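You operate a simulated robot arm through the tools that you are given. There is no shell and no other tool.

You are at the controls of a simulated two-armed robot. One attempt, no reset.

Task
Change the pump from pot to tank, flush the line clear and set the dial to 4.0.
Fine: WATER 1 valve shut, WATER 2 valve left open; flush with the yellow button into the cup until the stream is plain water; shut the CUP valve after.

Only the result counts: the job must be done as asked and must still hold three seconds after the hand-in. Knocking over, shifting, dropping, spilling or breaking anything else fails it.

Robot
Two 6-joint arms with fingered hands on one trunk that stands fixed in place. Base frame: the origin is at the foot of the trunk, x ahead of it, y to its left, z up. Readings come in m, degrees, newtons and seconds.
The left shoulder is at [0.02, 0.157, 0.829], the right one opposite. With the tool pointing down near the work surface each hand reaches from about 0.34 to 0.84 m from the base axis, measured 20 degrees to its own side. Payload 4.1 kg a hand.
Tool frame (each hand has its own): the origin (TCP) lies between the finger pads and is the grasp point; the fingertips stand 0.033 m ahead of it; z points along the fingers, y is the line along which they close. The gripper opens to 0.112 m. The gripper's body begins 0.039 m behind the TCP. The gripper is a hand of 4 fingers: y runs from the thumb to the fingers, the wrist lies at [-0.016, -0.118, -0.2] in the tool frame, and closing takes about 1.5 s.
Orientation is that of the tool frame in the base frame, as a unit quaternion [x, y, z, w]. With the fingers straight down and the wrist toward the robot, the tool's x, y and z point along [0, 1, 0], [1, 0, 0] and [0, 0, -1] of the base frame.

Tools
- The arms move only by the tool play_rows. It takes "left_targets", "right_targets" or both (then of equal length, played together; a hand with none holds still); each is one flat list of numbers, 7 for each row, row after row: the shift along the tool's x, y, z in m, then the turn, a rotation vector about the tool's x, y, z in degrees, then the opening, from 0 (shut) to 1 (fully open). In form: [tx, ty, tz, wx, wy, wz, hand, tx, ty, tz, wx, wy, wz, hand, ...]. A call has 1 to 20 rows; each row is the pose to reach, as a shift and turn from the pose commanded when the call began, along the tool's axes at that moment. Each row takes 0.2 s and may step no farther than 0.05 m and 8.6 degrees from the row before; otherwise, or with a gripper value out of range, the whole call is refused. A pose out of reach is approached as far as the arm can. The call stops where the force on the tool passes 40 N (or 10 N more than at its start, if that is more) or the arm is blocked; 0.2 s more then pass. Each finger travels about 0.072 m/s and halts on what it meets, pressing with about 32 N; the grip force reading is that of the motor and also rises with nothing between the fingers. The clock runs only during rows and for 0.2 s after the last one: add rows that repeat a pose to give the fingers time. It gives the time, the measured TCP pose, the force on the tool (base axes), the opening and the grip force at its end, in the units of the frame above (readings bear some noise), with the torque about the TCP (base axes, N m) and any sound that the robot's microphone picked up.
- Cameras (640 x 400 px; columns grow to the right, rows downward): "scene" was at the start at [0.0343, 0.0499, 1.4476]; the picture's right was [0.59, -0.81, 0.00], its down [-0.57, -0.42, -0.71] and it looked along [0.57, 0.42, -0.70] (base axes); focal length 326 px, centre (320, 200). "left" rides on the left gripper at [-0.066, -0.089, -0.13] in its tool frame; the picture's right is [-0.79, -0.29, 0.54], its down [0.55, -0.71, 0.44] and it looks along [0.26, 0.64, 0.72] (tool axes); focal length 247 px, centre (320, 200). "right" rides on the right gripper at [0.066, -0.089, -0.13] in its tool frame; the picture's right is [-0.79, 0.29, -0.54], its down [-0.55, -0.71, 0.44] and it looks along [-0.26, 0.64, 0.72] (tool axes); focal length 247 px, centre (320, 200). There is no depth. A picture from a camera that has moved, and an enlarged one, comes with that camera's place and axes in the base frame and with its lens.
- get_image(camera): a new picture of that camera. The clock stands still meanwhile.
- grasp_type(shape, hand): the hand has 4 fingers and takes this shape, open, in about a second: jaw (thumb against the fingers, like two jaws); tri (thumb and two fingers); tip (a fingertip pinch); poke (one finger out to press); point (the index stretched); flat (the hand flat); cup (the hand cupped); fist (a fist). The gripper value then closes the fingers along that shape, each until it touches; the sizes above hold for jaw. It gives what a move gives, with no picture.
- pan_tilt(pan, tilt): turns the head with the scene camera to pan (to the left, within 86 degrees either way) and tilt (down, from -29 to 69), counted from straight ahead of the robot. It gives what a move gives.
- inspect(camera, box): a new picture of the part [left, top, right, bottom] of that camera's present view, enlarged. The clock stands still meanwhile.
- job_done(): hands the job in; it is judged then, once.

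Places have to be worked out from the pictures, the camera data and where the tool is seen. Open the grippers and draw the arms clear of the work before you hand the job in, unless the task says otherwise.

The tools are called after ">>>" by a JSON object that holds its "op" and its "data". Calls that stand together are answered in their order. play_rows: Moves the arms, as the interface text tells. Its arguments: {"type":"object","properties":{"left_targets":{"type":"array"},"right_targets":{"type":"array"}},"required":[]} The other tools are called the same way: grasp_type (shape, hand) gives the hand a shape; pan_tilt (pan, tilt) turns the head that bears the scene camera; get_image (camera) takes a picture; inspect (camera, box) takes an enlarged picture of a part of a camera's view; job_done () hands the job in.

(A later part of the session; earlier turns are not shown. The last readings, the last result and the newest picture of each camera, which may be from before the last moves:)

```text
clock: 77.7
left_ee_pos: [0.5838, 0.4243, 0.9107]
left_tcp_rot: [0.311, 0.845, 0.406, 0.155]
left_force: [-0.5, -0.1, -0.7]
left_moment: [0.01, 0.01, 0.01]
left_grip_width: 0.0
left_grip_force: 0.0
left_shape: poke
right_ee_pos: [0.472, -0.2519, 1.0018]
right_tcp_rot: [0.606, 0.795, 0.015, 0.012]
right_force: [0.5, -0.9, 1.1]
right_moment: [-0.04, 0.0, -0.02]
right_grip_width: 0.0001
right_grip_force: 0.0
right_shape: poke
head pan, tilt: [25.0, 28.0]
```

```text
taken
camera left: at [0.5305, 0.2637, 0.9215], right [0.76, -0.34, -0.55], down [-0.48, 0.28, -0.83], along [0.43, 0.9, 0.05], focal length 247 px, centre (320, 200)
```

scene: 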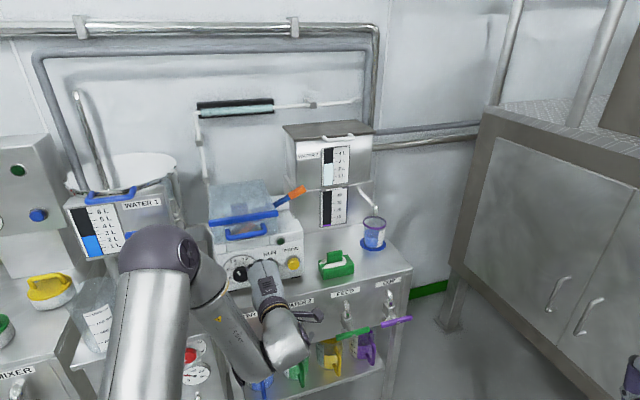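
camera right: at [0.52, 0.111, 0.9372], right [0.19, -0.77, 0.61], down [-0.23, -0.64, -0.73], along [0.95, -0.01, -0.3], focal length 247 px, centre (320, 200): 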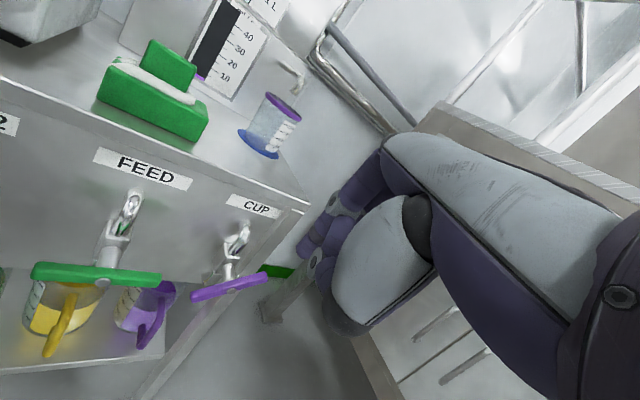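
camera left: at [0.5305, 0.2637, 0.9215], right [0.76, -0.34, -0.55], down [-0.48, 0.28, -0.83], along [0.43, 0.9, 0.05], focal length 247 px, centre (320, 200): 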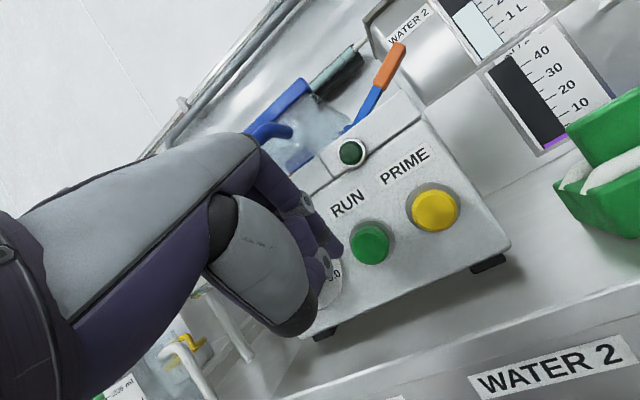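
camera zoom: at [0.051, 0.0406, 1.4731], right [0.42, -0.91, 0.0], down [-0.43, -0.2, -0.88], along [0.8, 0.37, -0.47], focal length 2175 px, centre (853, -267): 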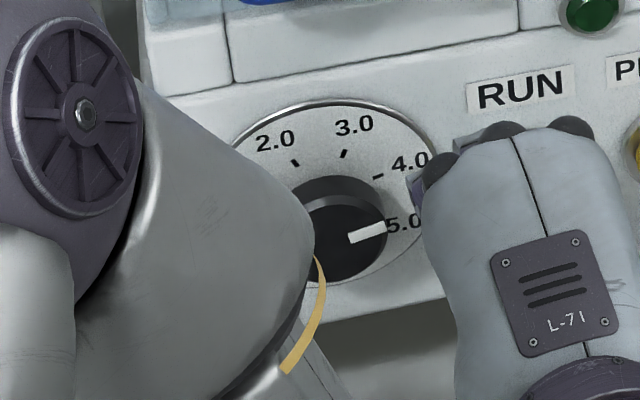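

The pointer now looks aligned with the 4.0 mark. I move the hand well clear to read it accurately.

>>> {"op": "play_rows", "data": {"left_targets": [-0.035, -0.012, -0.015, 0, 0, 0, 0, -0.07, -0.024, -0.03, 0, 0, 0, 0]}}

>>> {"op": "inspect", "data": {"camera": "scene", "box": [220, 248, 264, 290]}}

>>> {"op": "inspect", "data": {"camera": "scene", "box": [180, 80, 420, 270]}}

```text
clock: 78.3
left_ee_pos: [0.6127, 0.3487, 0.9127]
left_tcp_rot: [0.311, 0.845, 0.407, 0.156]
left_force: [-0.8, -0.6, -0.4]
left_moment: [0.02, 0.02, -0.05]
left_grip_width: 0.0001
left_grip_force: 0.0
left_shape: poke
right_ee_pos: [0.4736, -0.251, 1.0013]
right_tcp_rot: [0.607, 0.794, 0.015, 0.013]
right_force: [0.0, 0.8, -0.4]
right_moment: [-0.06, -0.01, 0.0]
right_grip_width: 0.0
right_grip_force: 0.0
right_shape: poke
head pan, tilt: [25.0, 28.0]
```

```text
9.52 times, centred on (242, 269) of scene
camera zoom: at [0.051, 0.0408, 1.4731], right [0.42, -0.91, 0.0], down [-0.43, -0.2, -0.88], along [0.8, 0.37, -0.47], focal length 3107 px, centre (1063, -457)
```

zoom: 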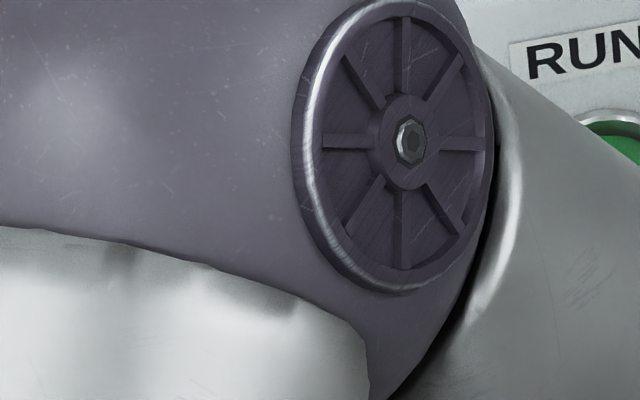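

```text
2.11 times, centred on (300, 175) of scene
camera zoom: at [0.051, 0.0408, 1.4731], right [0.42, -0.91, 0.0], down [-0.43, -0.2, -0.88], along [0.8, 0.37, -0.47], focal length 687 px, centre (362, 253)
```

zoom: 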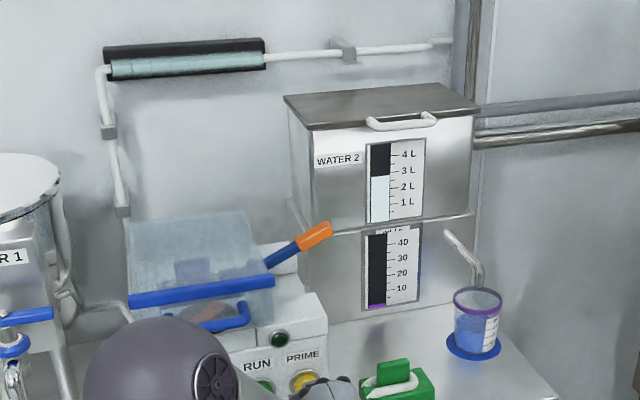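

The elbow hides the dial from the head camera; sight tube, lamp and cup remain unchanged. I bring the left wrist camera back to its earlier clear view of the dial.

>>> {"op": "play_rows", "data": {"left_targets": [0.0406, 0.0048, 0.0111, 0, 0, 0, 0, 0.0812, 0.0097, 0.0222, 0, 0, 0, 0, 0.1217, 0.0145, 0.0332, 0, 0, 0, 0, 0.1623, 0.0193, 0.0443, 0, 0, 0, 0]}}

>>> {"op": "get_image", "data": {"camera": "left"}}

>>> {"op": "inspect", "data": {"camera": "left", "box": [290, 150, 430, 290]}}

```text
clock: 79.3
left_ee_pos: [0.5198, 0.4936, 0.8965]
left_tcp_rot: [0.312, 0.844, 0.407, 0.156]
left_force: [0.3, -1.2, 0.2]
left_moment: [-0.05, 0.01, 0.01]
left_grip_width: 0.0001
left_grip_force: 0.1
left_shape: poke
right_ee_pos: [0.4734, -0.2519, 1.0016]
right_tcp_rot: [0.607, 0.794, 0.014, 0.012]
right_force: [0.2, -0.5, -0.7]
right_moment: [0.05, 0.02, 0.03]
right_grip_width: 0.0
right_grip_force: 0.1
right_shape: poke
head pan, tilt: [25.0, 28.0]
```

```text
taken
camera left: at [0.4663, 0.3322, 0.907], right [0.76, -0.34, -0.55], down [-0.48, 0.28, -0.83], along [0.44, 0.9, 0.06], focal length 247 px, centre (320, 200)
```

left: 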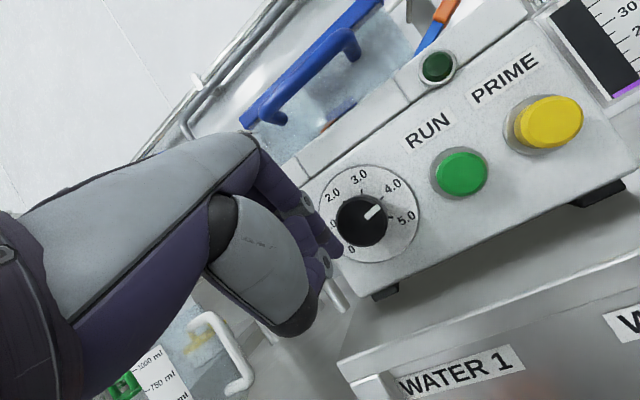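

```text
2.86 times, centred on (360, 220) of left
camera zoom: at [0.4663, 0.3322, 0.907], right [0.76, -0.34, -0.55], down [-0.48, 0.28, -0.83], along [0.44, 0.9, 0.06], focal length 706 px, centre (206, 143)
```

zoom: 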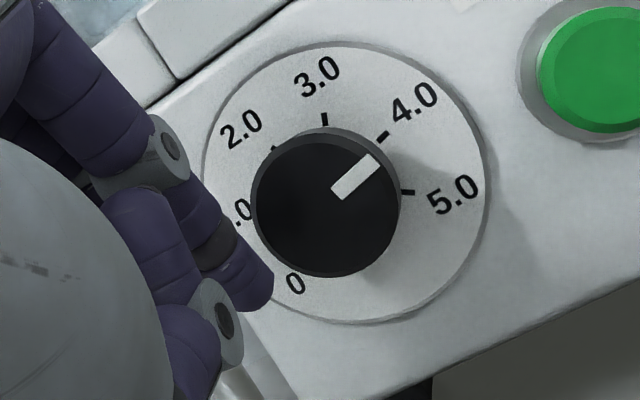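

The pointer sits close to 4.0. I enlarge further to measure its line exactly.

>>> {"op": "inspect", "data": {"camera": "left", "box": [330, 175, 400, 235]}}

>>> {"op": "inspect", "data": {"camera": "left", "box": [320, 155, 425, 265]}}

```text
6.67 times, centred on (365, 205) of left
camera zoom: at [0.4663, 0.3322, 0.907], right [0.76, -0.34, -0.55], down [-0.48, 0.28, -0.83], along [0.44, 0.9, 0.06], focal length 1646 px, centre (20, 167)
```

zoom: 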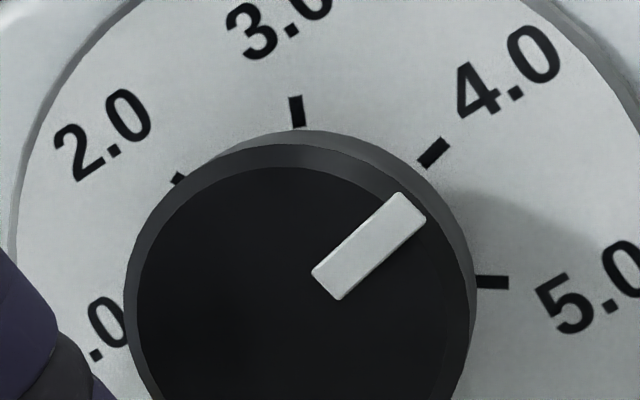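

```text
3.64 times, centred on (372, 210) of left
camera zoom: at [0.4663, 0.3322, 0.907], right [0.76, -0.34, -0.55], down [-0.48, 0.28, -0.83], along [0.44, 0.9, 0.06], focal length 898 px, centre (129, 164)
```

zoom: 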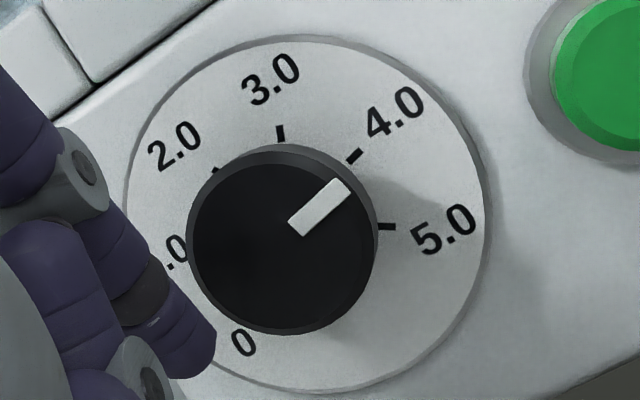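

My estimate is 4.0–4.07, limited by parallax. I park the left arm back near its start so that the head camera gets an unobstructed view of the dial for a precise comparison with the first picture.

>>> {"op": "play_rows", "data": {"left_targets": [0.0037, 0.0065, -0.0271, 7.3, 0, 0, 0, 0.0074, 0.013, -0.0543, 14.6, 0, 0, 0, 0.0111, 0.0195, -0.0814, 21.9, 0, 0, 0, 0.0148, 0.026, -0.1086, 29.1, 0, 0, 0, 0.0185, 0.0325, -0.1357, 36.4, 0, 0, 0, 0.0222, 0.039, -0.1629, 43.7, 0, 0, 0, 0.0259, 0.0455, -0.19, 51, 0, 0, 0]}}

>>> {"op": "get_image", "data": {"camera": "scene"}}

```text
clock: 80.9
left_ee_pos: [0.4177, 0.4184, 1.0511]
left_tcp_rot: [0.35, 0.937, 0.004, 0.009]
left_force: [-0.6, 0.6, 0.1]
left_moment: [-0.01, 0.01, 0.0]
left_grip_width: 0.0005
left_grip_force: 0.0
left_shape: poke
right_ee_pos: [0.4734, -0.251, 1.0016]
right_tcp_rot: [0.606, 0.795, 0.015, 0.012]
right_force: [0.3, 0.7, 0.8]
right_moment: [0.0, 0.04, -0.03]
right_grip_width: 0.0
right_grip_force: 0.0
right_shape: poke
head pan, tilt: [25.0, 28.0]
```

```text
taken
```

scene: 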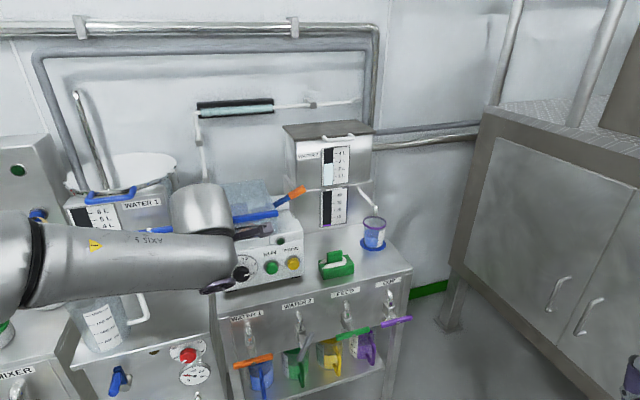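

Everything looks undisturbed. I finish the move to the left arm's starting pose and restore the earlier head angle for a direct comparison.

>>> {"op": "play_rows", "data": {"left_targets": [0.023, 0.0174, 0, 0, 0, 6.8, 0, 0.0461, 0.0348, 0, 0, 0, 13.6, 0, 0.0691, 0.0522, 0, 0, 0, 20.5, 0]}}

>>> {"op": "pan_tilt", "data": {"pan": 25, "tilt": 25}}

>>> {"op": "get_image", "data": {"camera": "scene"}}

>>> {"op": "inspect", "data": {"camera": "scene", "box": [214, 265, 262, 315]}}

```text
clock: 81.7
left_ee_pos: [0.4016, 0.5012, 1.0507]
left_tcp_rot: [0.51, 0.86, 0.006, 0.008]
left_force: [0.4, -1.1, -0.4]
left_moment: [0.02, -0.01, -0.01]
left_grip_width: 0.0001
left_grip_force: 0.1
left_shape: poke
right_ee_pos: [0.473, -0.2508, 1.001]
right_tcp_rot: [0.607, 0.795, 0.014, 0.013]
right_force: [-0.2, -0.6, 0.1]
right_moment: [0.02, 0.01, -0.01]
right_grip_width: 0.0002
right_grip_force: 0.1
right_shape: poke
head pan, tilt: [25.0, 28.0]
```

```text
clock: 82.3
left_ee_pos: [0.4016, 0.5013, 1.05]
left_tcp_rot: [0.51, 0.86, 0.005, 0.007]
left_force: [0.4, -0.2, 0.4]
left_moment: [-0.03, -0.02, 0.0]
left_grip_width: 0.0
left_grip_force: 0.1
left_shape: poke
right_ee_pos: [0.4734, -0.2519, 1.0008]
right_tcp_rot: [0.606, 0.795, 0.015, 0.012]
right_force: [-0.3, 0.0, 0.8]
right_moment: [-0.01, 0.01, 0.02]
right_grip_width: 0.0
right_grip_force: 0.0
right_shape: poke
head pan, tilt: [25.0, 25.0]
```

```text
taken
```

scene: 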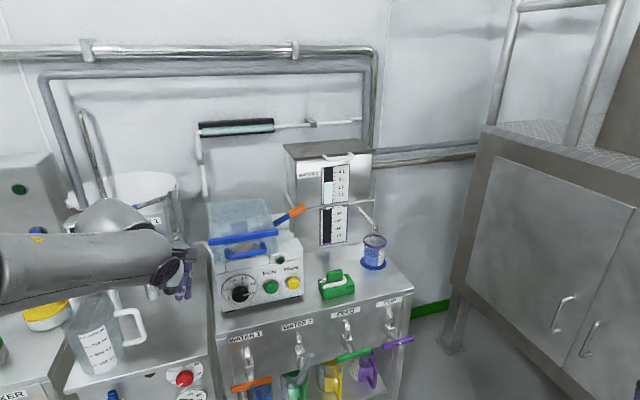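

```text
8.00 times, centred on (238, 290) of scene
camera zoom: at [0.052, 0.0407, 1.4779], right [0.42, -0.91, 0.0], down [-0.38, -0.18, -0.91], along [0.82, 0.38, -0.42], focal length 2610 px, centre (976, -520)
```

zoom: 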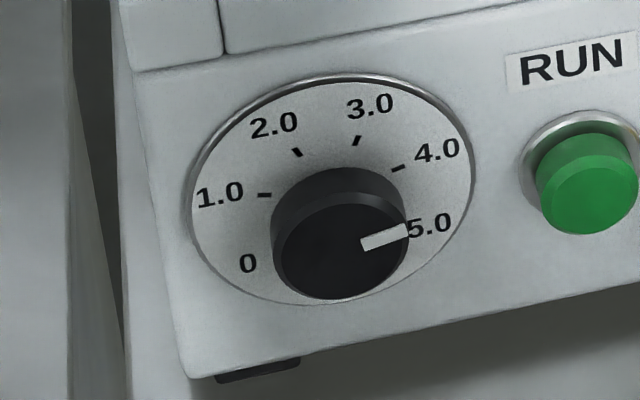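

The wide view matches the first one (nothing shifted). The tick spacing works out at 50° per unit; I enlarge the pointer further to judge it to a degree or two.

>>> {"op": "inspect", "data": {"camera": "scene", "box": [230, 275, 258, 303]}}

>>> {"op": "inspect", "data": {"camera": "scene", "box": [252, 290, 270, 302]}}

>>> {"op": "pan_tilt", "data": {"pan": 42, "tilt": 38}}

>>> {"op": "get_image", "data": {"camera": "scene"}}

```text
14.29 times, centred on (244, 289) of scene
camera zoom: at [0.052, 0.0407, 1.4779], right [0.42, -0.91, 0.0], down [-0.38, -0.18, -0.91], along [0.82, 0.38, -0.42], focal length 4661 px, centre (1406, -1071)
```

zoom: 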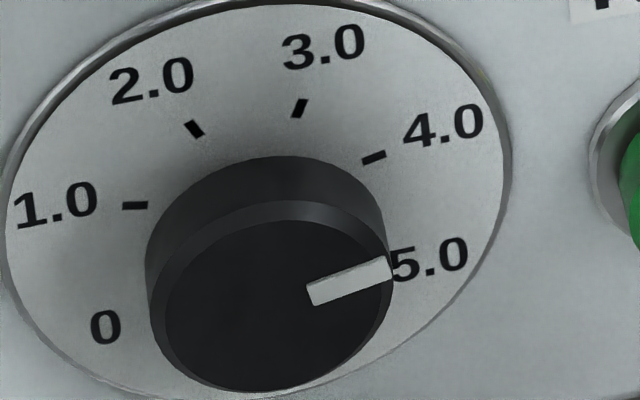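

```text
16.00 times, centred on (261, 296) of scene
camera zoom: at [0.052, 0.0407, 1.4779], right [0.42, -0.91, 0.0], down [-0.38, -0.18, -0.91], along [0.82, 0.38, -0.42], focal length 5220 px, centre (1264, -1336)
```

zoom: 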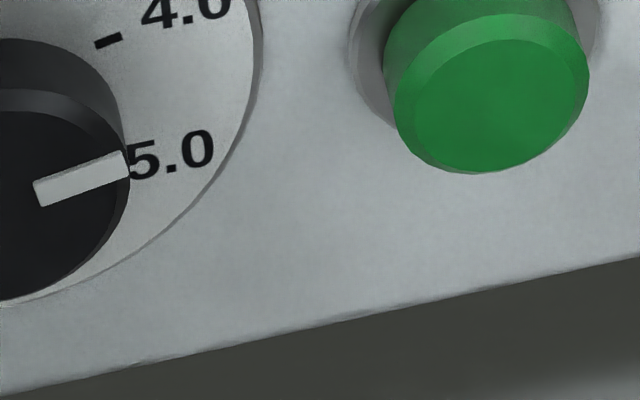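

```text
clock: 83.1
left_ee_pos: [0.4024, 0.5011, 1.0508]
left_tcp_rot: [0.509, 0.86, 0.005, 0.007]
left_force: [0.3, -0.2, 0.5]
left_moment: [-0.01, 0.01, -0.02]
left_grip_width: 0.0
left_grip_force: 0.1
left_shape: poke
right_ee_pos: [0.4734, -0.2522, 1.0012]
right_tcp_rot: [0.606, 0.795, 0.014, 0.012]
right_force: [-0.9, 0.3, -0.4]
right_moment: [-0.01, -0.04, -0.01]
right_grip_width: 0.0
right_grip_force: 0.1
right_shape: poke
head pan, tilt: [42.0, 38.0]
```

```text
taken
```

scene: 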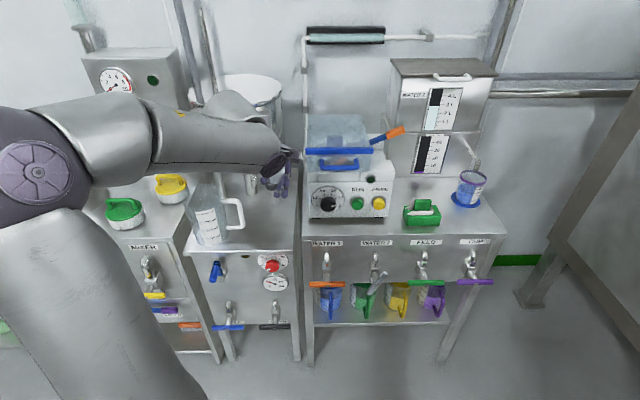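

Pointer and 4.0 tick run parallel within about 1–2° in both views, so the dial is at 4.0. WATER 2's handle looks odd from this angle, so I check all valves closely.

>>> {"op": "inspect", "data": {"camera": "scene", "box": [295, 225, 505, 340]}}

>>> {"op": "inspect", "data": {"camera": "scene", "box": [350, 240, 410, 310]}}

>>> {"op": "inspect", "data": {"camera": "scene", "box": [295, 100, 505, 240]}}

```text
3.05 times, centred on (400, 282) of scene
camera zoom: at [0.0327, 0.0595, 1.4576], right [0.67, -0.74, 0.0], down [-0.46, -0.41, -0.79], along [0.59, 0.53, -0.62], focal length 994 px, centre (76, -51)
```

zoom: 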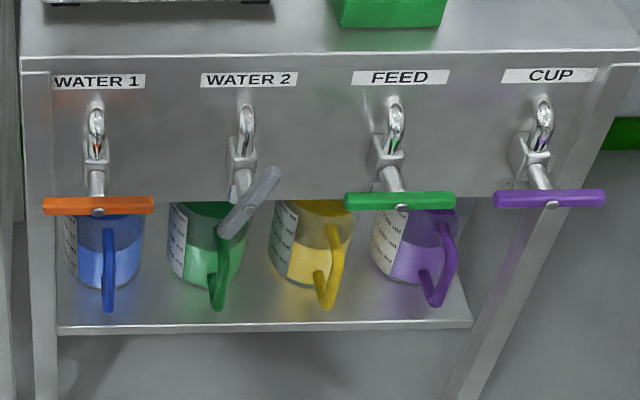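

```text
5.71 times, centred on (380, 275) of scene
camera zoom: at [0.0327, 0.0595, 1.4576], right [0.67, -0.74, 0.0], down [-0.46, -0.41, -0.79], along [0.59, 0.53, -0.62], focal length 1864 px, centre (-23, -229)
```

zoom: 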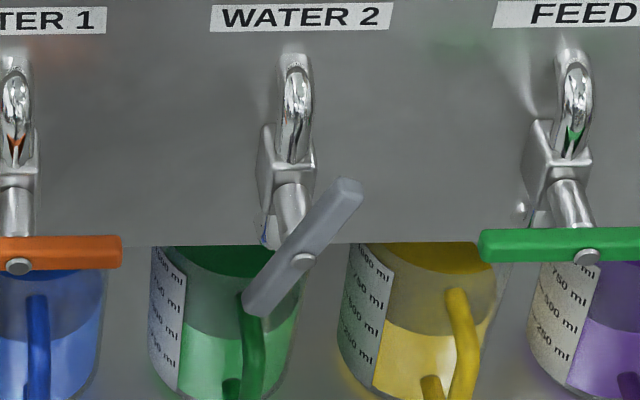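

```text
2.86 times, centred on (400, 170) of scene
camera zoom: at [0.0327, 0.0595, 1.4576], right [0.67, -0.74, 0.0], down [-0.46, -0.41, -0.79], along [0.59, 0.53, -0.62], focal length 932 px, centre (91, 286)
```

zoom: 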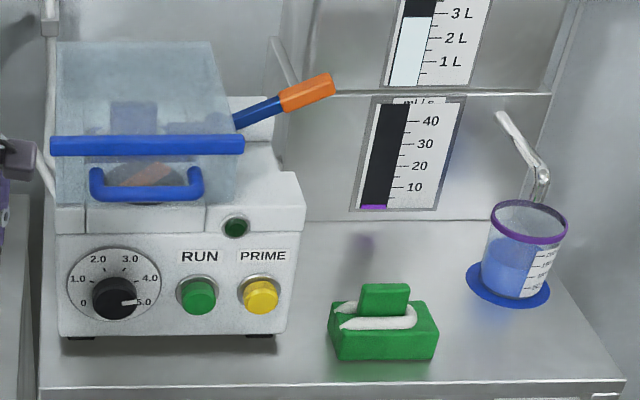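

Good that I checked: WATER 2's bar measures ~73° — it was dragged back some 17° when I withdrew the finger earlier. I'll push it fully to the open stop again; the left hand goes back down in front of it.

>>> {"op": "play_rows", "data": {"left_targets": [-0.0223, 0.0057, 0.0334, -3.6, 0.8, -2.9, 0, -0.0445, 0.0114, 0.0668, -7.1, 1.6, -5.9, 0, -0.0668, 0.017, 0.1003, -10.7, 2.5, -8.8, 0, -0.089, 0.0227, 0.1337, -14.2, 3.3, -11.8, 0, -0.1113, 0.0284, 0.1671, -17.8, 4.1, -14.7, 0]}}

>>> {"op": "get_image", "data": {"camera": "left"}}

```text
clock: 84.3
left_ee_pos: [0.484, 0.4173, 0.8845]
left_tcp_rot: [0.389, 0.906, 0.156, 0.056]
left_force: [0.0, -0.5, 0.6]
left_moment: [0.01, -0.01, -0.02]
left_grip_width: 0.0002
left_grip_force: 0.1
left_shape: poke
right_ee_pos: [0.4727, -0.2518, 0.9996]
right_tcp_rot: [0.607, 0.795, 0.015, 0.013]
right_force: [-0.3, -0.1, 0.1]
right_moment: [0.02, -0.03, 0.02]
right_grip_width: 0.0002
right_grip_force: 0.0
right_shape: poke
head pan, tilt: [42.0, 38.0]
```

```text
taken
camera left: at [0.4387, 0.2816, 0.9761], right [0.47, -0.63, -0.62], down [-0.77, 0.04, -0.63], along [0.42, 0.78, -0.47], focal length 247 px, centre (320, 200)
```

left: 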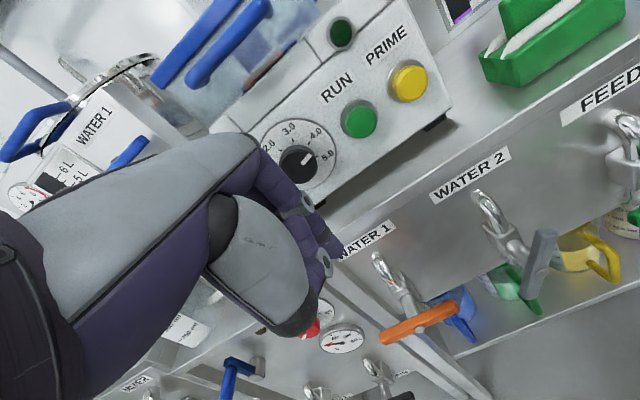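

On track. I continue down to in front of WATER 2 with pitch ≈32°, yaw ≈55°.

>>> {"op": "play_rows", "data": {"left_targets": [-0.0233, -0.011, 0.0313, -3.2, 1.3, -2.7, 0, -0.0465, -0.022, 0.0626, -6.4, 2.6, -5.5, 0, -0.0698, -0.0329, 0.0938, -9.6, 3.9, -8.2, 0, -0.093, -0.0439, 0.1251, -12.8, 5.2, -10.9, 0]}}

>>> {"op": "get_image", "data": {"camera": "left"}}

```text
clock: 85.3
left_ee_pos: [0.5434, 0.3544, 0.7491]
left_tcp_rot: [0.285, 0.918, 0.267, 0.072]
left_force: [0.5, -0.2, 0.2]
left_moment: [-0.01, -0.03, -0.05]
left_grip_width: 0.0
left_grip_force: 0.0
left_shape: poke
right_ee_pos: [0.4728, -0.2519, 1.0013]
right_tcp_rot: [0.607, 0.795, 0.015, 0.013]
right_force: [-1.4, -0.1, 0.4]
right_moment: [-0.01, 0.0, -0.02]
right_grip_width: 0.0
right_grip_force: 0.0
right_shape: poke
head pan, tilt: [42.0, 38.0]
```

```text
taken
camera left: at [0.5177, 0.1975, 0.8098], right [0.67, -0.4, -0.62], down [-0.68, 0.01, -0.74], along [0.3, 0.92, -0.26], focal length 247 px, centre (320, 200)
```

left: 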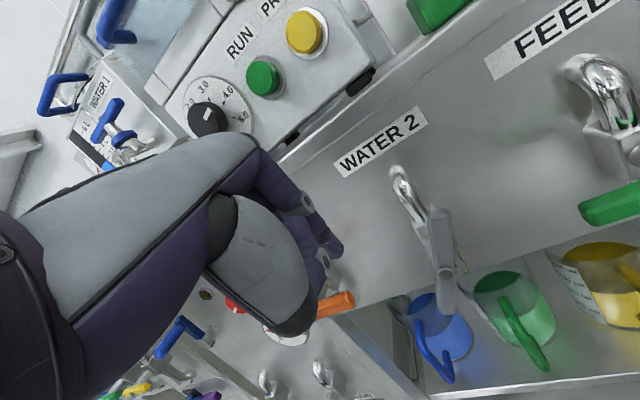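

Reached cleanly. I lower the finger to the left of the bar's lower half.

>>> {"op": "play_rows", "data": {"left_targets": [-0.0098, -0.008, 0.0359, 0, 0, 0, 0, -0.0197, -0.016, 0.0717, 0, 0, 0, 0, -0.0257, -0.0295, 0.1103, 0, 0, 0, 0]}}

>>> {"op": "get_image", "data": {"camera": "left"}}

>>> {"op": "inspect", "data": {"camera": "scene", "box": [295, 225, 505, 340]}}

```text
clock: 86.1
left_ee_pos: [0.583, 0.3677, 0.6432]
left_tcp_rot: [0.285, 0.918, 0.268, 0.072]
left_force: [0.2, 0.0, -0.4]
left_moment: [0.02, -0.03, 0.03]
left_grip_width: 0.0
left_grip_force: 0.0
left_shape: poke
right_ee_pos: [0.4725, -0.2503, 1.001]
right_tcp_rot: [0.607, 0.795, 0.015, 0.013]
right_force: [0.8, -0.8, 0.4]
right_moment: [0.03, 0.01, 0.01]
right_grip_width: 0.0
right_grip_force: 0.0
right_shape: poke
head pan, tilt: [42.0, 38.0]
```

```text
taken
camera left: at [0.5577, 0.211, 0.7022], right [0.67, -0.4, -0.63], down [-0.68, 0.01, -0.73], along [0.3, 0.92, -0.26], focal length 247 px, centre (320, 200)
```

left: 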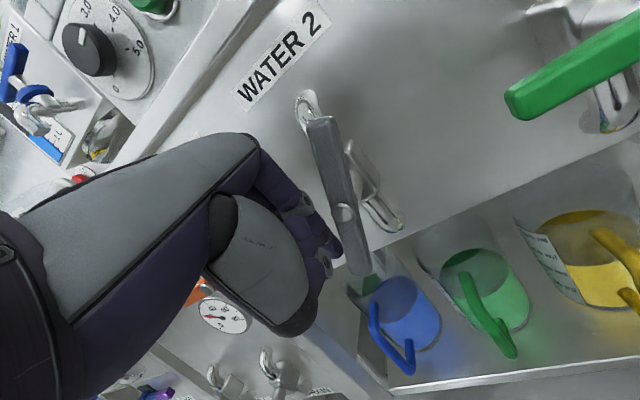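

```text
3.05 times, centred on (400, 282) of scene
camera zoom: at [0.0325, 0.0594, 1.4575], right [0.67, -0.74, 0.0], down [-0.46, -0.41, -0.79], along [0.59, 0.53, -0.62], focal length 994 px, centre (76, -51)
```

zoom: 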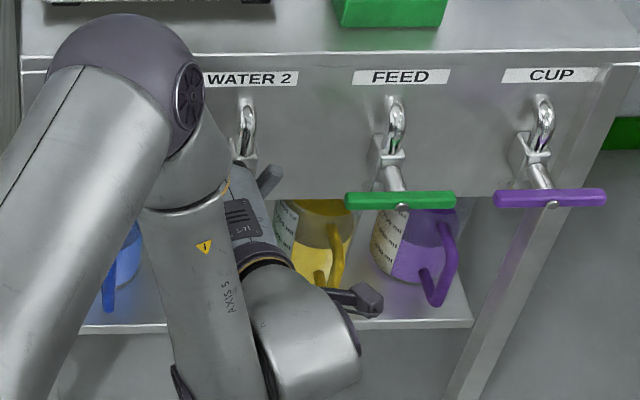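

The tip is right beside the lower half. I push it to the right until the stop.

>>> {"op": "play_rows", "data": {"left_targets": [-0.0071, -0.0077, 0.0092, 0, 0, 0, 0, -0.0159, -0.0103, 0.0097, 0, 0, 0, 0, -0.0237, -0.0126, 0.0098, 0, 0, 0, 0, -0.0295, -0.014, 0.0094, 0, 0, 0, 0, -0.0354, -0.0151, 0.0086, 0, 0, 0, 0, -0.0412, -0.0162, 0.0078, 0, 0, 0, 0]}}

>>> {"op": "get_image", "data": {"camera": "left"}}

```text
clock: 86.9
left_ee_pos: [0.592, 0.3594, 0.6272]
left_tcp_rot: [0.274, 0.921, 0.271, 0.066]
left_force: [-18.8, 7.0, 9.1]
left_moment: [-0.31, -0.72, -0.03]
left_grip_width: 0.0
left_grip_force: 0.1
left_shape: poke
right_ee_pos: [0.4733, -0.251, 1.001]
right_tcp_rot: [0.606, 0.795, 0.015, 0.013]
right_force: [-0.1, 0.5, 0.6]
right_moment: [-0.01, -0.04, -0.01]
right_grip_width: 0.0
right_grip_force: 0.0
right_shape: poke
head pan, tilt: [42.0, 38.0]
stopped in row 3 (left hand): the force on the tool passed its limit at 48 N (the readings are from after the stop); the commanded pose is now the measured one
```

```text
taken
camera left: at [0.5697, 0.2019, 0.686], right [0.68, -0.38, -0.63], down [-0.68, 0.0, -0.73], along [0.28, 0.92, -0.26], focal length 247 px, centre (320, 200)
```

left: 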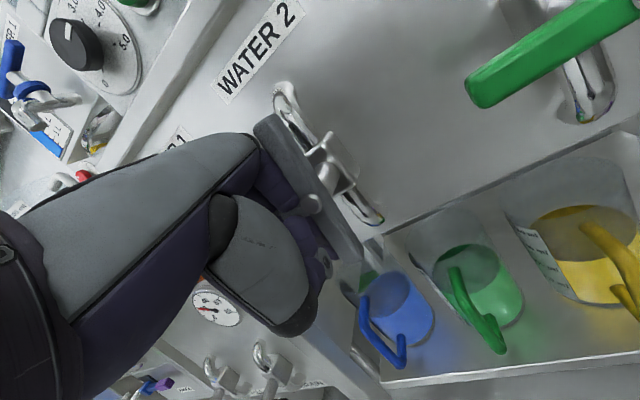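

It stopped at 48 N with the bar at ~81°: the leaning finger shaft is now touching the upper half too. I back off to the left and out, and will finish from the right side at the top, this time with a shallower reach so it can't hook behind.

>>> {"op": "play_rows", "data": {"left_targets": [0.0195, 0.0037, 0.0028, 0, 0, 0, 0, 0.0317, -0.0096, -0.0289, 0, 0, 0, 0, 0.0311, -0.0016, -0.0712, 0, 0, 0, 0]}}

>>> {"op": "get_image", "data": {"camera": "left"}}

```text
clock: 87.7
left_ee_pos: [0.5561, 0.3436, 0.6898]
left_tcp_rot: [0.278, 0.92, 0.27, 0.065]
left_force: [-0.5, 0.9, 0.2]
left_moment: [-0.02, -0.01, 0.0]
left_grip_width: 0.0003
left_grip_force: 0.2
left_shape: poke
left hand out of reach, approached as far as the arm can: row 3
right_ee_pos: [0.4731, -0.2518, 0.9998]
right_tcp_rot: [0.607, 0.794, 0.014, 0.012]
right_force: [0.6, -0.1, -0.7]
right_moment: [-0.01, 0.0, 0.01]
right_grip_width: 0.0
right_grip_force: 0.2
right_shape: poke
head pan, tilt: [42.0, 38.0]
```

```text
taken
camera left: at [0.533, 0.1863, 0.7491], right [0.67, -0.39, -0.63], down [-0.68, 0.0, -0.73], along [0.29, 0.92, -0.26], focal length 247 px, centre (320, 200)
```

left: 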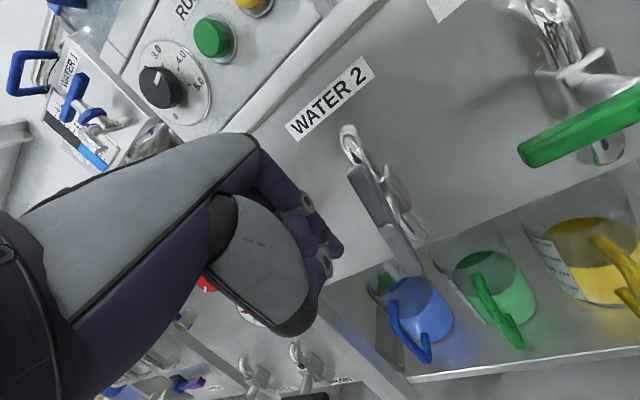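

The bar stayed at ~80°. I go over to its right side, with the steeper finger pose that worked there before.

>>> {"op": "play_rows", "data": {"left_targets": [0.0009, 0.0187, -0.0296, 3, 0, 0, 0, -0.035, 0.0225, -0.043, 6, 0, 0, 0, -0.0745, 0.026, -0.0566, 9, 0, 0, 0, -0.1134, 0.0296, -0.0702, 12, 0, 0, 0]}}

>>> {"op": "get_image", "data": {"camera": "left"}}

```text
clock: 88.7
left_ee_pos: [0.6464, 0.2685, 0.7609]
left_tcp_rot: [0.283, 0.943, 0.171, 0.039]
left_force: [-0.5, -0.2, -0.2]
left_moment: [0.0, -0.01, -0.02]
left_grip_width: 0.0
left_grip_force: 0.0
left_shape: poke
right_ee_pos: [0.4732, -0.2506, 1.0003]
right_tcp_rot: [0.607, 0.794, 0.014, 0.012]
right_force: [0.3, -0.1, 0.1]
right_moment: [0.0, -0.02, 0.0]
right_grip_width: 0.0
right_grip_force: 0.1
right_shape: poke
head pan, tilt: [42.0, 38.0]
```

```text
taken
camera left: at [0.6331, 0.124, 0.8507], right [0.6, -0.5, -0.62], down [-0.76, -0.12, -0.64], along [0.24, 0.86, -0.45], focal length 247 px, centre (320, 200)
```

left: 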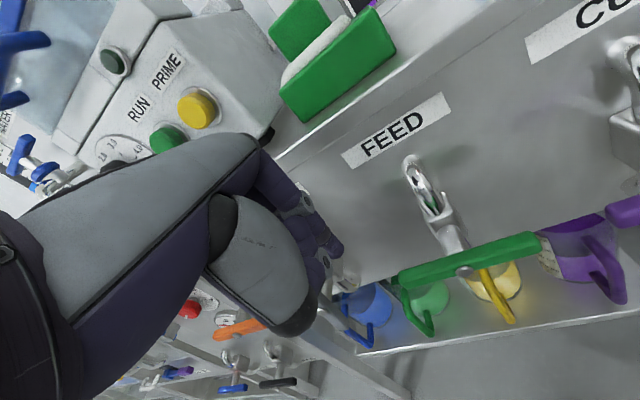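

I lower the tip to the right of the bar's top end (shallower, n≈0.689) and push left in small steps.

>>> {"op": "play_rows", "data": {"left_targets": [0.0137, 0.0011, 0.0217, 0, 0, 0, 0, 0.0274, 0.0022, 0.0434, 0, 0, 0, 0, 0.0234, 0.0074, 0.0687, 0, 0, 0, 0, 0.038, 0.0107, 0.0703, 0, 0, 0, 0, 0.0457, 0.0125, 0.0711, 0, 0, 0, 0]}}

>>> {"op": "get_image", "data": {"camera": "left"}}

```text
clock: 89.9
left_ee_pos: [0.6282, 0.3225, 0.7001]
left_tcp_rot: [0.285, 0.942, 0.172, 0.04]
left_force: [12.8, -8.5, -0.7]
left_moment: [-0.06, -0.02, -0.24]
left_grip_width: 0.0001
left_grip_force: 0.0
left_shape: poke
right_ee_pos: [0.473, -0.2518, 1.0016]
right_tcp_rot: [0.607, 0.794, 0.014, 0.013]
right_force: [-0.1, -0.4, 0.0]
right_moment: [0.02, -0.04, 0.01]
right_grip_width: 0.0003
right_grip_force: 0.1
right_shape: poke
head pan, tilt: [42.0, 38.0]
```

```text
taken
camera left: at [0.6134, 0.1787, 0.7883], right [0.6, -0.5, -0.62], down [-0.76, -0.12, -0.64], along [0.25, 0.86, -0.45], focal length 247 px, centre (320, 200)
```

left: 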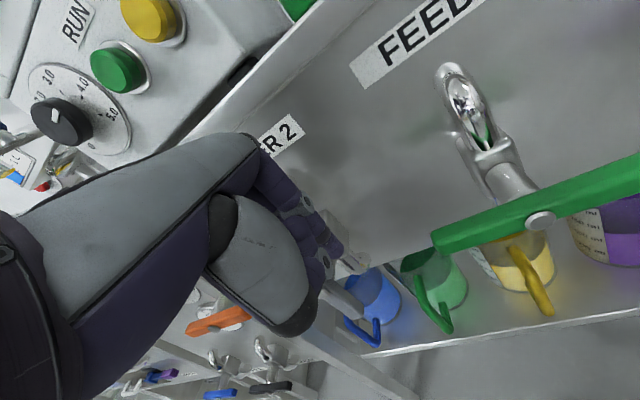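

15 N of sideways contact now. I push a few millimetres more to confirm the stop.

>>> {"op": "play_rows", "data": {"left_targets": [0.0058, 0.0014, 0.0007, 0, 0, 0, 0, 0.0107, 0.0025, 0.0012, 0, 0, 0, 0]}}

>>> {"op": "inspect", "data": {"camera": "left", "box": [260, 180, 420, 360]}}

```text
clock: 90.3
left_ee_pos: [0.626, 0.3217, 0.701]
left_tcp_rot: [0.292, 0.94, 0.169, 0.046]
left_force: [16.5, -10.7, -4.2]
left_moment: [-0.17, -0.13, -0.33]
left_grip_width: 0.0
left_grip_force: 0.0
left_shape: poke
right_ee_pos: [0.474, -0.2514, 1.0009]
right_tcp_rot: [0.605, 0.796, 0.015, 0.013]
right_force: [-0.3, -0.3, 1.0]
right_moment: [-0.03, 0.0, 0.03]
right_grip_width: 0.0
right_grip_force: 0.1
right_shape: poke
head pan, tilt: [42.0, 38.0]
stopped in row 2 (left hand): the force on the tool passed its limit at 44 N (the readings are from after the stop); the commanded pose is now the measured one
```

```text
2.22 times, centred on (340, 270) of left
camera zoom: at [0.6101, 0.1784, 0.7899], right [0.6, -0.51, -0.62], down [-0.76, -0.11, -0.65], along [0.26, 0.85, -0.45], focal length 549 px, centre (276, 44)
```

zoom: 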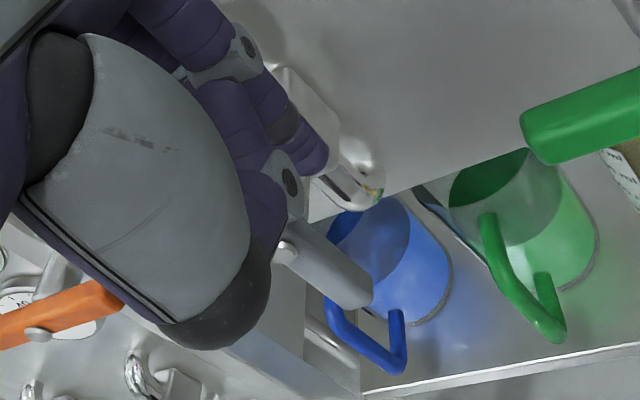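

The push stopped hard (44 N) and the bar's lower half now computes vertical: WATER 2 is fully open. I withdraw straight outward so as not to drag it.

>>> {"op": "play_rows", "data": {"left_targets": [-0.0029, -0.0084, -0.0032, 0, 0, 0, 0, 0.0011, -0.0302, -0.0218, 0, 0, 0, 0, 0.0058, -0.0301, -0.0644, 0, 0, 0, 0]}}

>>> {"op": "get_image", "data": {"camera": "left"}}

```text
clock: 91.2
left_ee_pos: [0.593, 0.2867, 0.7514]
left_tcp_rot: [0.288, 0.941, 0.171, 0.042]
left_force: [0.0, -0.2, 0.0]
left_moment: [0.02, -0.01, 0.02]
left_grip_width: 0.0003
left_grip_force: 0.1
left_shape: poke
right_ee_pos: [0.4739, -0.2508, 1.0012]
right_tcp_rot: [0.606, 0.795, 0.014, 0.012]
right_force: [0.3, 0.1, 0.5]
right_moment: [-0.01, 0.0, 0.0]
right_grip_width: 0.0
right_grip_force: 0.3
right_shape: poke
head pan, tilt: [42.0, 38.0]
```

```text
taken
camera left: at [0.5773, 0.1427, 0.8406], right [0.6, -0.5, -0.62], down [-0.76, -0.11, -0.64], along [0.25, 0.86, -0.45], focal length 247 px, centre (320, 200)
```

left: 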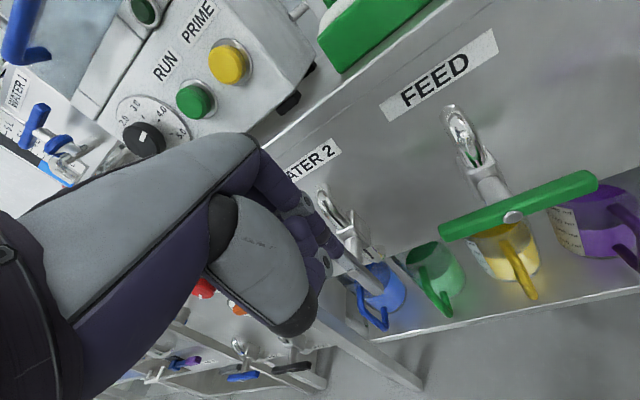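

Clear. Now I take the left arm back up to its starting pose to free the view and end clear of the work.

>>> {"op": "play_rows", "data": {"left_targets": [0.0164, 0.009, -0.0362, 2.5, 0, 0, 0, 0.0328, 0.018, -0.0723, 5, 0, 0, 0, 0.0492, 0.0269, -0.1085, 7.5, 0, 0, 0, 0.0657, 0.0359, -0.1446, 10, 0, 0, 0, 0.0821, 0.0449, -0.1808, 12.5, 0, 0, 0, 0.0985, 0.0539, -0.2169, 15, 0, 0, 0, 0.1149, 0.0628, -0.2531, 17.5, 0, 0, 0, 0.1313, 0.0718, -0.2892, 20, 0, 0, 0]}}

>>> {"op": "get_image", "data": {"camera": "scene"}}

```text
clock: 93.0
left_ee_pos: [0.4707, 0.327, 1.0507]
left_tcp_rot: [0.292, 0.956, 0.003, -0.009]
left_force: [0.3, 0.1, -0.9]
left_moment: [0.01, 0.0, 0.0]
left_grip_width: 0.0
left_grip_force: 0.1
left_shape: poke
right_ee_pos: [0.4734, -0.2518, 1.0004]
right_tcp_rot: [0.607, 0.795, 0.015, 0.012]
right_force: [0.1, -0.4, -0.8]
right_moment: [0.01, 0.02, 0.01]
right_grip_width: 0.0
right_grip_force: 0.0
right_shape: poke
head pan, tilt: [42.0, 38.0]
```

```text
taken
```

scene: 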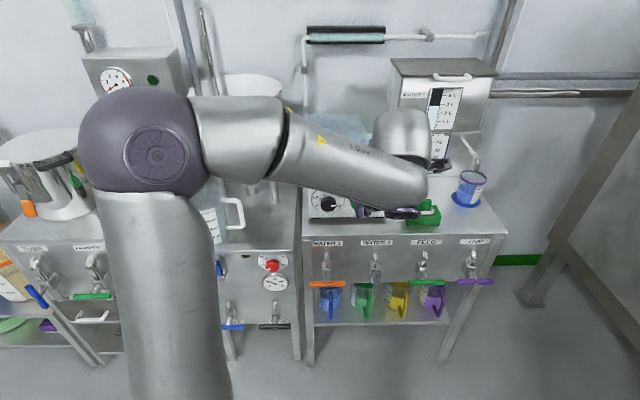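

Last stretch to the starting pose, then I check all valves, the dial and the cup.

>>> {"op": "play_rows", "data": {"left_targets": [0.0312, 0.0212, 0, 0, 0, 5.5, 0, 0.0623, 0.0423, 0, 0, 0, 11, 0, 0.0935, 0.0635, 0, 0, 0, 16.5, 0, 0.1246, 0.0846, 0, 0, 0, 22, 0, 0.1558, 0.1058, 0, 0, 0, 27.5, 0]}}

>>> {"op": "get_image", "data": {"camera": "scene"}}

>>> {"op": "inspect", "data": {"camera": "scene", "box": [295, 225, 505, 340]}}

>>> {"op": "inspect", "data": {"camera": "scene", "box": [295, 100, 505, 240]}}

>>> {"op": "inspect", "data": {"camera": "scene", "box": [308, 180, 350, 220]}}

```text
clock: 94.2
left_ee_pos: [0.4004, 0.5052, 1.0518]
left_tcp_rot: [0.511, 0.86, 0.003, -0.008]
left_force: [0.8, 0.3, 0.5]
left_moment: [0.0, 0.02, -0.01]
left_grip_width: 0.0
left_grip_force: 0.2
left_shape: poke
right_ee_pos: [0.4739, -0.2512, 1.0012]
right_tcp_rot: [0.606, 0.795, 0.015, 0.012]
right_force: [-0.2, -0.5, 0.0]
right_moment: [0.03, -0.02, 0.0]
right_grip_width: 0.0
right_grip_force: 0.1
right_shape: poke
head pan, tilt: [42.0, 38.0]
```

```text
taken
```

scene: 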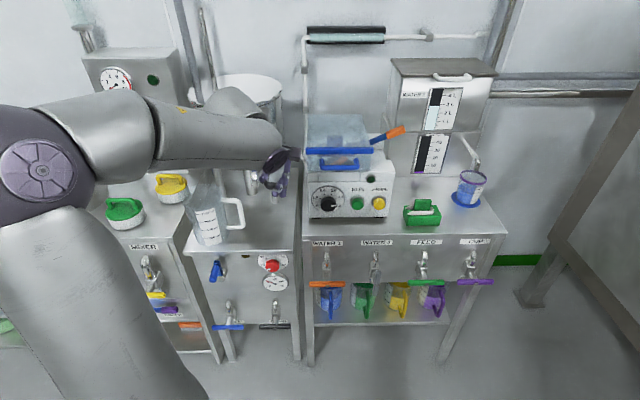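

```text
3.05 times, centred on (400, 282) of scene
camera zoom: at [0.0327, 0.0593, 1.4575], right [0.67, -0.74, 0.0], down [-0.46, -0.41, -0.79], along [0.59, 0.53, -0.62], focal length 994 px, centre (76, -51)
```

zoom: 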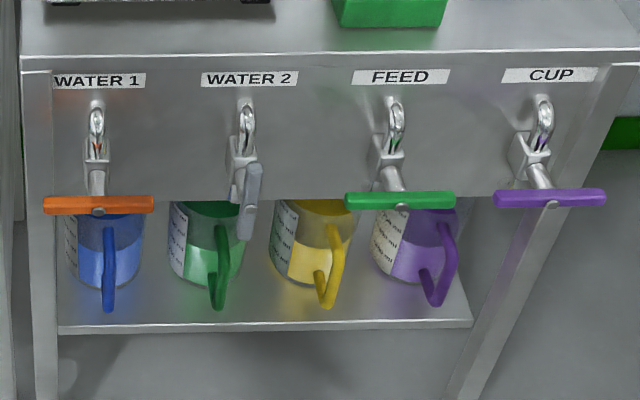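

```text
2.86 times, centred on (400, 170) of scene
camera zoom: at [0.0327, 0.0593, 1.4575], right [0.67, -0.74, 0.0], down [-0.46, -0.41, -0.79], along [0.59, 0.53, -0.62], focal length 932 px, centre (91, 286)
```

zoom: 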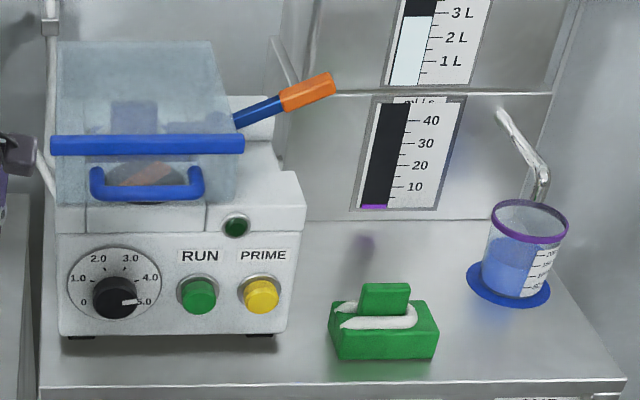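

```text
10.00 times, centred on (329, 200) of scene
camera zoom: at [0.0327, 0.0593, 1.4575], right [0.67, -0.74, 0.0], down [-0.46, -0.41, -0.79], along [0.59, 0.53, -0.62], focal length 3262 px, centre (230, 200)
```

zoom: 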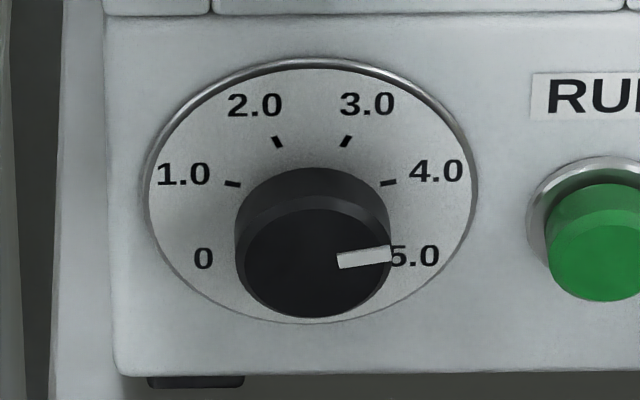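

All valves show as asked (W1 across, W2 upright, FEED and CUP across). I take one more strongly enlarged look at the dial pointer to decide whether a touch-up is needed.

>>> {"op": "inspect", "data": {"camera": "scene", "box": [322, 190, 350, 212]}}

>>> {"op": "inspect", "data": {"camera": "scene", "box": [336, 194, 352, 210]}}

```text
16.00 times, centred on (336, 201) of scene
camera zoom: at [0.0327, 0.0593, 1.4575], right [0.67, -0.74, 0.0], down [-0.46, -0.41, -0.79], along [0.59, 0.53, -0.62], focal length 5220 px, centre (64, 184)
```

zoom: 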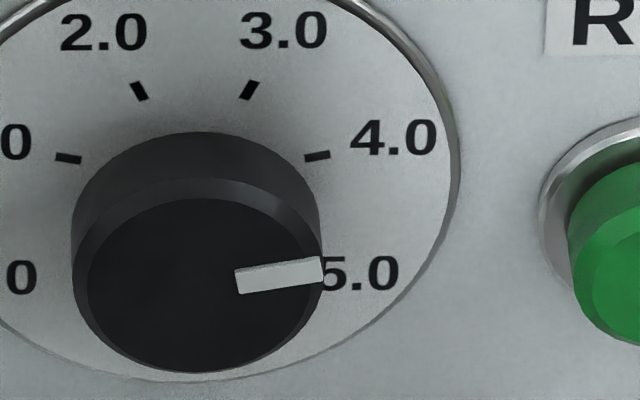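

```text
16.00 times, centred on (344, 202) of scene
camera zoom: at [0.0327, 0.0593, 1.4575], right [0.67, -0.74, 0.0], down [-0.46, -0.41, -0.79], along [0.59, 0.53, -0.62], focal length 5220 px, centre (-64, 168)
```

zoom: 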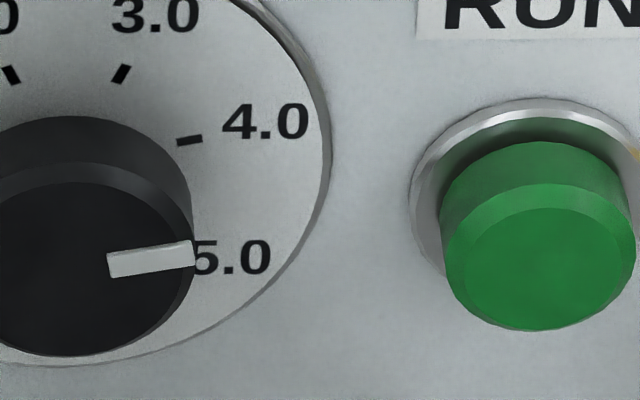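

The pointer reads ≈79° against 75° for the 4.0 tick, i.e. about 4.08 — I'd rather trim it by ~4° counter-clockwise. I bring the left finger back in front of the dial.

>>> {"op": "play_rows", "data": {"left_targets": [-0.0174, 0.0143, 0.0182, -6.4, 1.2, -2.4, 0, -0.0348, 0.0287, 0.0364, -12.9, 2.3, -4.8, 0, -0.0522, 0.043, 0.0546, -19.3, 3.5, -7.2, 0, -0.0697, 0.0573, 0.0729, -25.7, 4.7, -9.6, 0, -0.0871, 0.0716, 0.0911, -32.1, 5.8, -11.9, 0, -0.1045, 0.086, 0.1093, -38.6, 7, -14.3, 0, -0.1219, 0.1003, 0.1275, -45, 8.1, -16.7, 0, -0.1393, 0.1146, 0.1457, -51.4, 9.3, -19.1, 0]}}

>>> {"op": "get_image", "data": {"camera": "left"}}

>>> {"op": "inspect", "data": {"camera": "scene", "box": [295, 100, 505, 240]}}

```text
clock: 96.0
left_ee_pos: [0.5671, 0.4379, 0.9036]
left_tcp_rot: [0.318, 0.84, 0.414, 0.147]
left_force: [-0.3, 0.0, -0.6]
left_moment: [0.03, 0.0, -0.04]
left_grip_width: 0.0
left_grip_force: 0.2
left_shape: poke
right_ee_pos: [0.4722, -0.251, 1.0001]
right_tcp_rot: [0.607, 0.795, 0.015, 0.013]
right_force: [0.2, 1.0, 0.7]
right_moment: [-0.01, 0.02, 0.01]
right_grip_width: 0.0
right_grip_force: 0.0
right_shape: poke
head pan, tilt: [42.0, 38.0]
```

```text
taken
camera left: at [0.5135, 0.2771, 0.9115], right [0.76, -0.32, -0.57], down [-0.49, 0.3, -0.82], along [0.44, 0.9, 0.07], focal length 247 px, centre (320, 200)
```

left: 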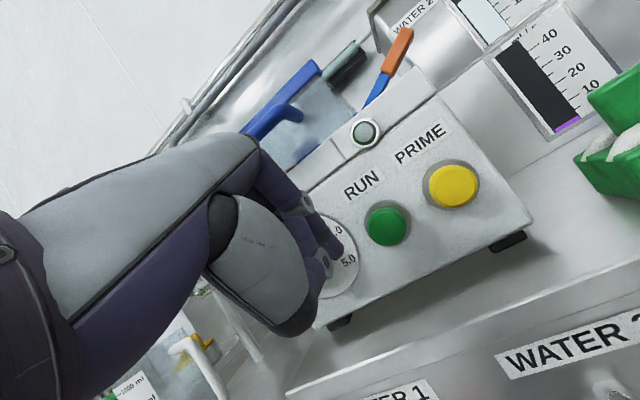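

```text
2.86 times, centred on (400, 170) of scene
camera zoom: at [0.0321, 0.0596, 1.4575], right [0.67, -0.74, 0.0], down [-0.46, -0.41, -0.79], along [0.59, 0.53, -0.62], focal length 932 px, centre (91, 286)
```

zoom: 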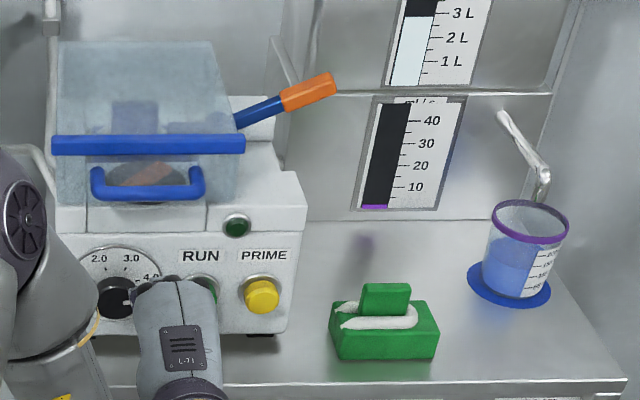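

In position. I approach the rim radially at the upper right until light contact.

>>> {"op": "play_rows", "data": {"left_targets": [0.017, 0.0248, -0.0092, 0, 0, 0, 0, 0.012, 0.0523, 0.026, 0, 0, 0, 0, 0.0192, 0.0469, 0.0313, 0, 0, 0, 0, 0.0192, 0.0469, 0.0313, 0, 0, 0, 0]}}

```text
clock: 97.0
left_ee_pos: [0.5872, 0.4897, 0.9225]
left_tcp_rot: [0.318, 0.839, 0.416, 0.148]
left_force: [3.1, -4.2, 9.4]
left_moment: [0.14, -0.05, -0.06]
left_grip_width: 0.0
left_grip_force: 0.0
left_shape: poke
right_ee_pos: [0.473, -0.2513, 1.0003]
right_tcp_rot: [0.607, 0.795, 0.015, 0.013]
right_force: [-0.7, 0.6, -0.6]
right_moment: [0.0, 0.01, -0.03]
right_grip_width: 0.0
right_grip_force: 0.1
right_shape: poke
head pan, tilt: [42.0, 38.0]
```

Light contact (~11 N). I roll the rim back counter-clockwise by 1.8 mm (~4–5°) and withdraw radially.

>>> {"op": "play_rows", "data": {"left_targets": [0.0006, 0.0005, -0.0003, 0, 0, 0, 0, 0.0013, 0.0011, -0.0007, 0, 0, 0, 0, -0.0014, 0.0032, -0.0027, 0, 0, 0, 0, -0.007, 0.0073, -0.0067, 0, 0, 0, 0, -0.002, -0.0202, -0.0419, 0, 0, 0, 0]}}

>>> {"op": "get_image", "data": {"camera": "left"}}

```text
clock: 98.2
left_ee_pos: [0.5571, 0.4557, 0.9304]
left_tcp_rot: [0.317, 0.841, 0.414, 0.145]
left_force: [-0.4, -0.6, 0.4]
left_moment: [0.01, -0.04, -0.01]
left_grip_width: 0.0001
left_grip_force: 0.0
left_shape: poke
right_ee_pos: [0.4729, -0.2507, 1.0003]
right_tcp_rot: [0.606, 0.795, 0.015, 0.012]
right_force: [-0.3, -0.1, 0.7]
right_moment: [0.01, 0.01, 0.02]
right_grip_width: 0.0
right_grip_force: 0.1
right_shape: poke
head pan, tilt: [42.0, 38.0]
```

```text
taken
camera left: at [0.5044, 0.2949, 0.938], right [0.75, -0.32, -0.57], down [-0.49, 0.3, -0.82], along [0.44, 0.9, 0.07], focal length 247 px, centre (320, 200)
```

left: 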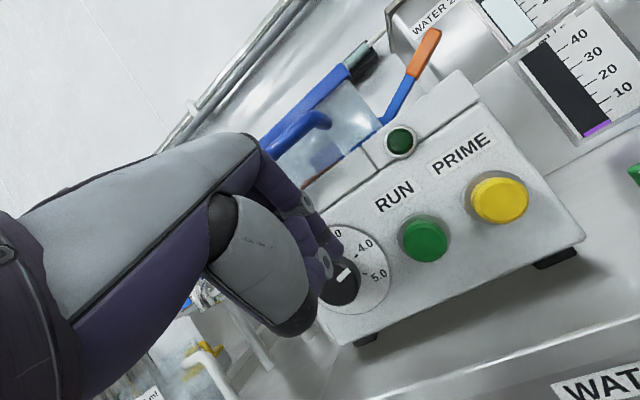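

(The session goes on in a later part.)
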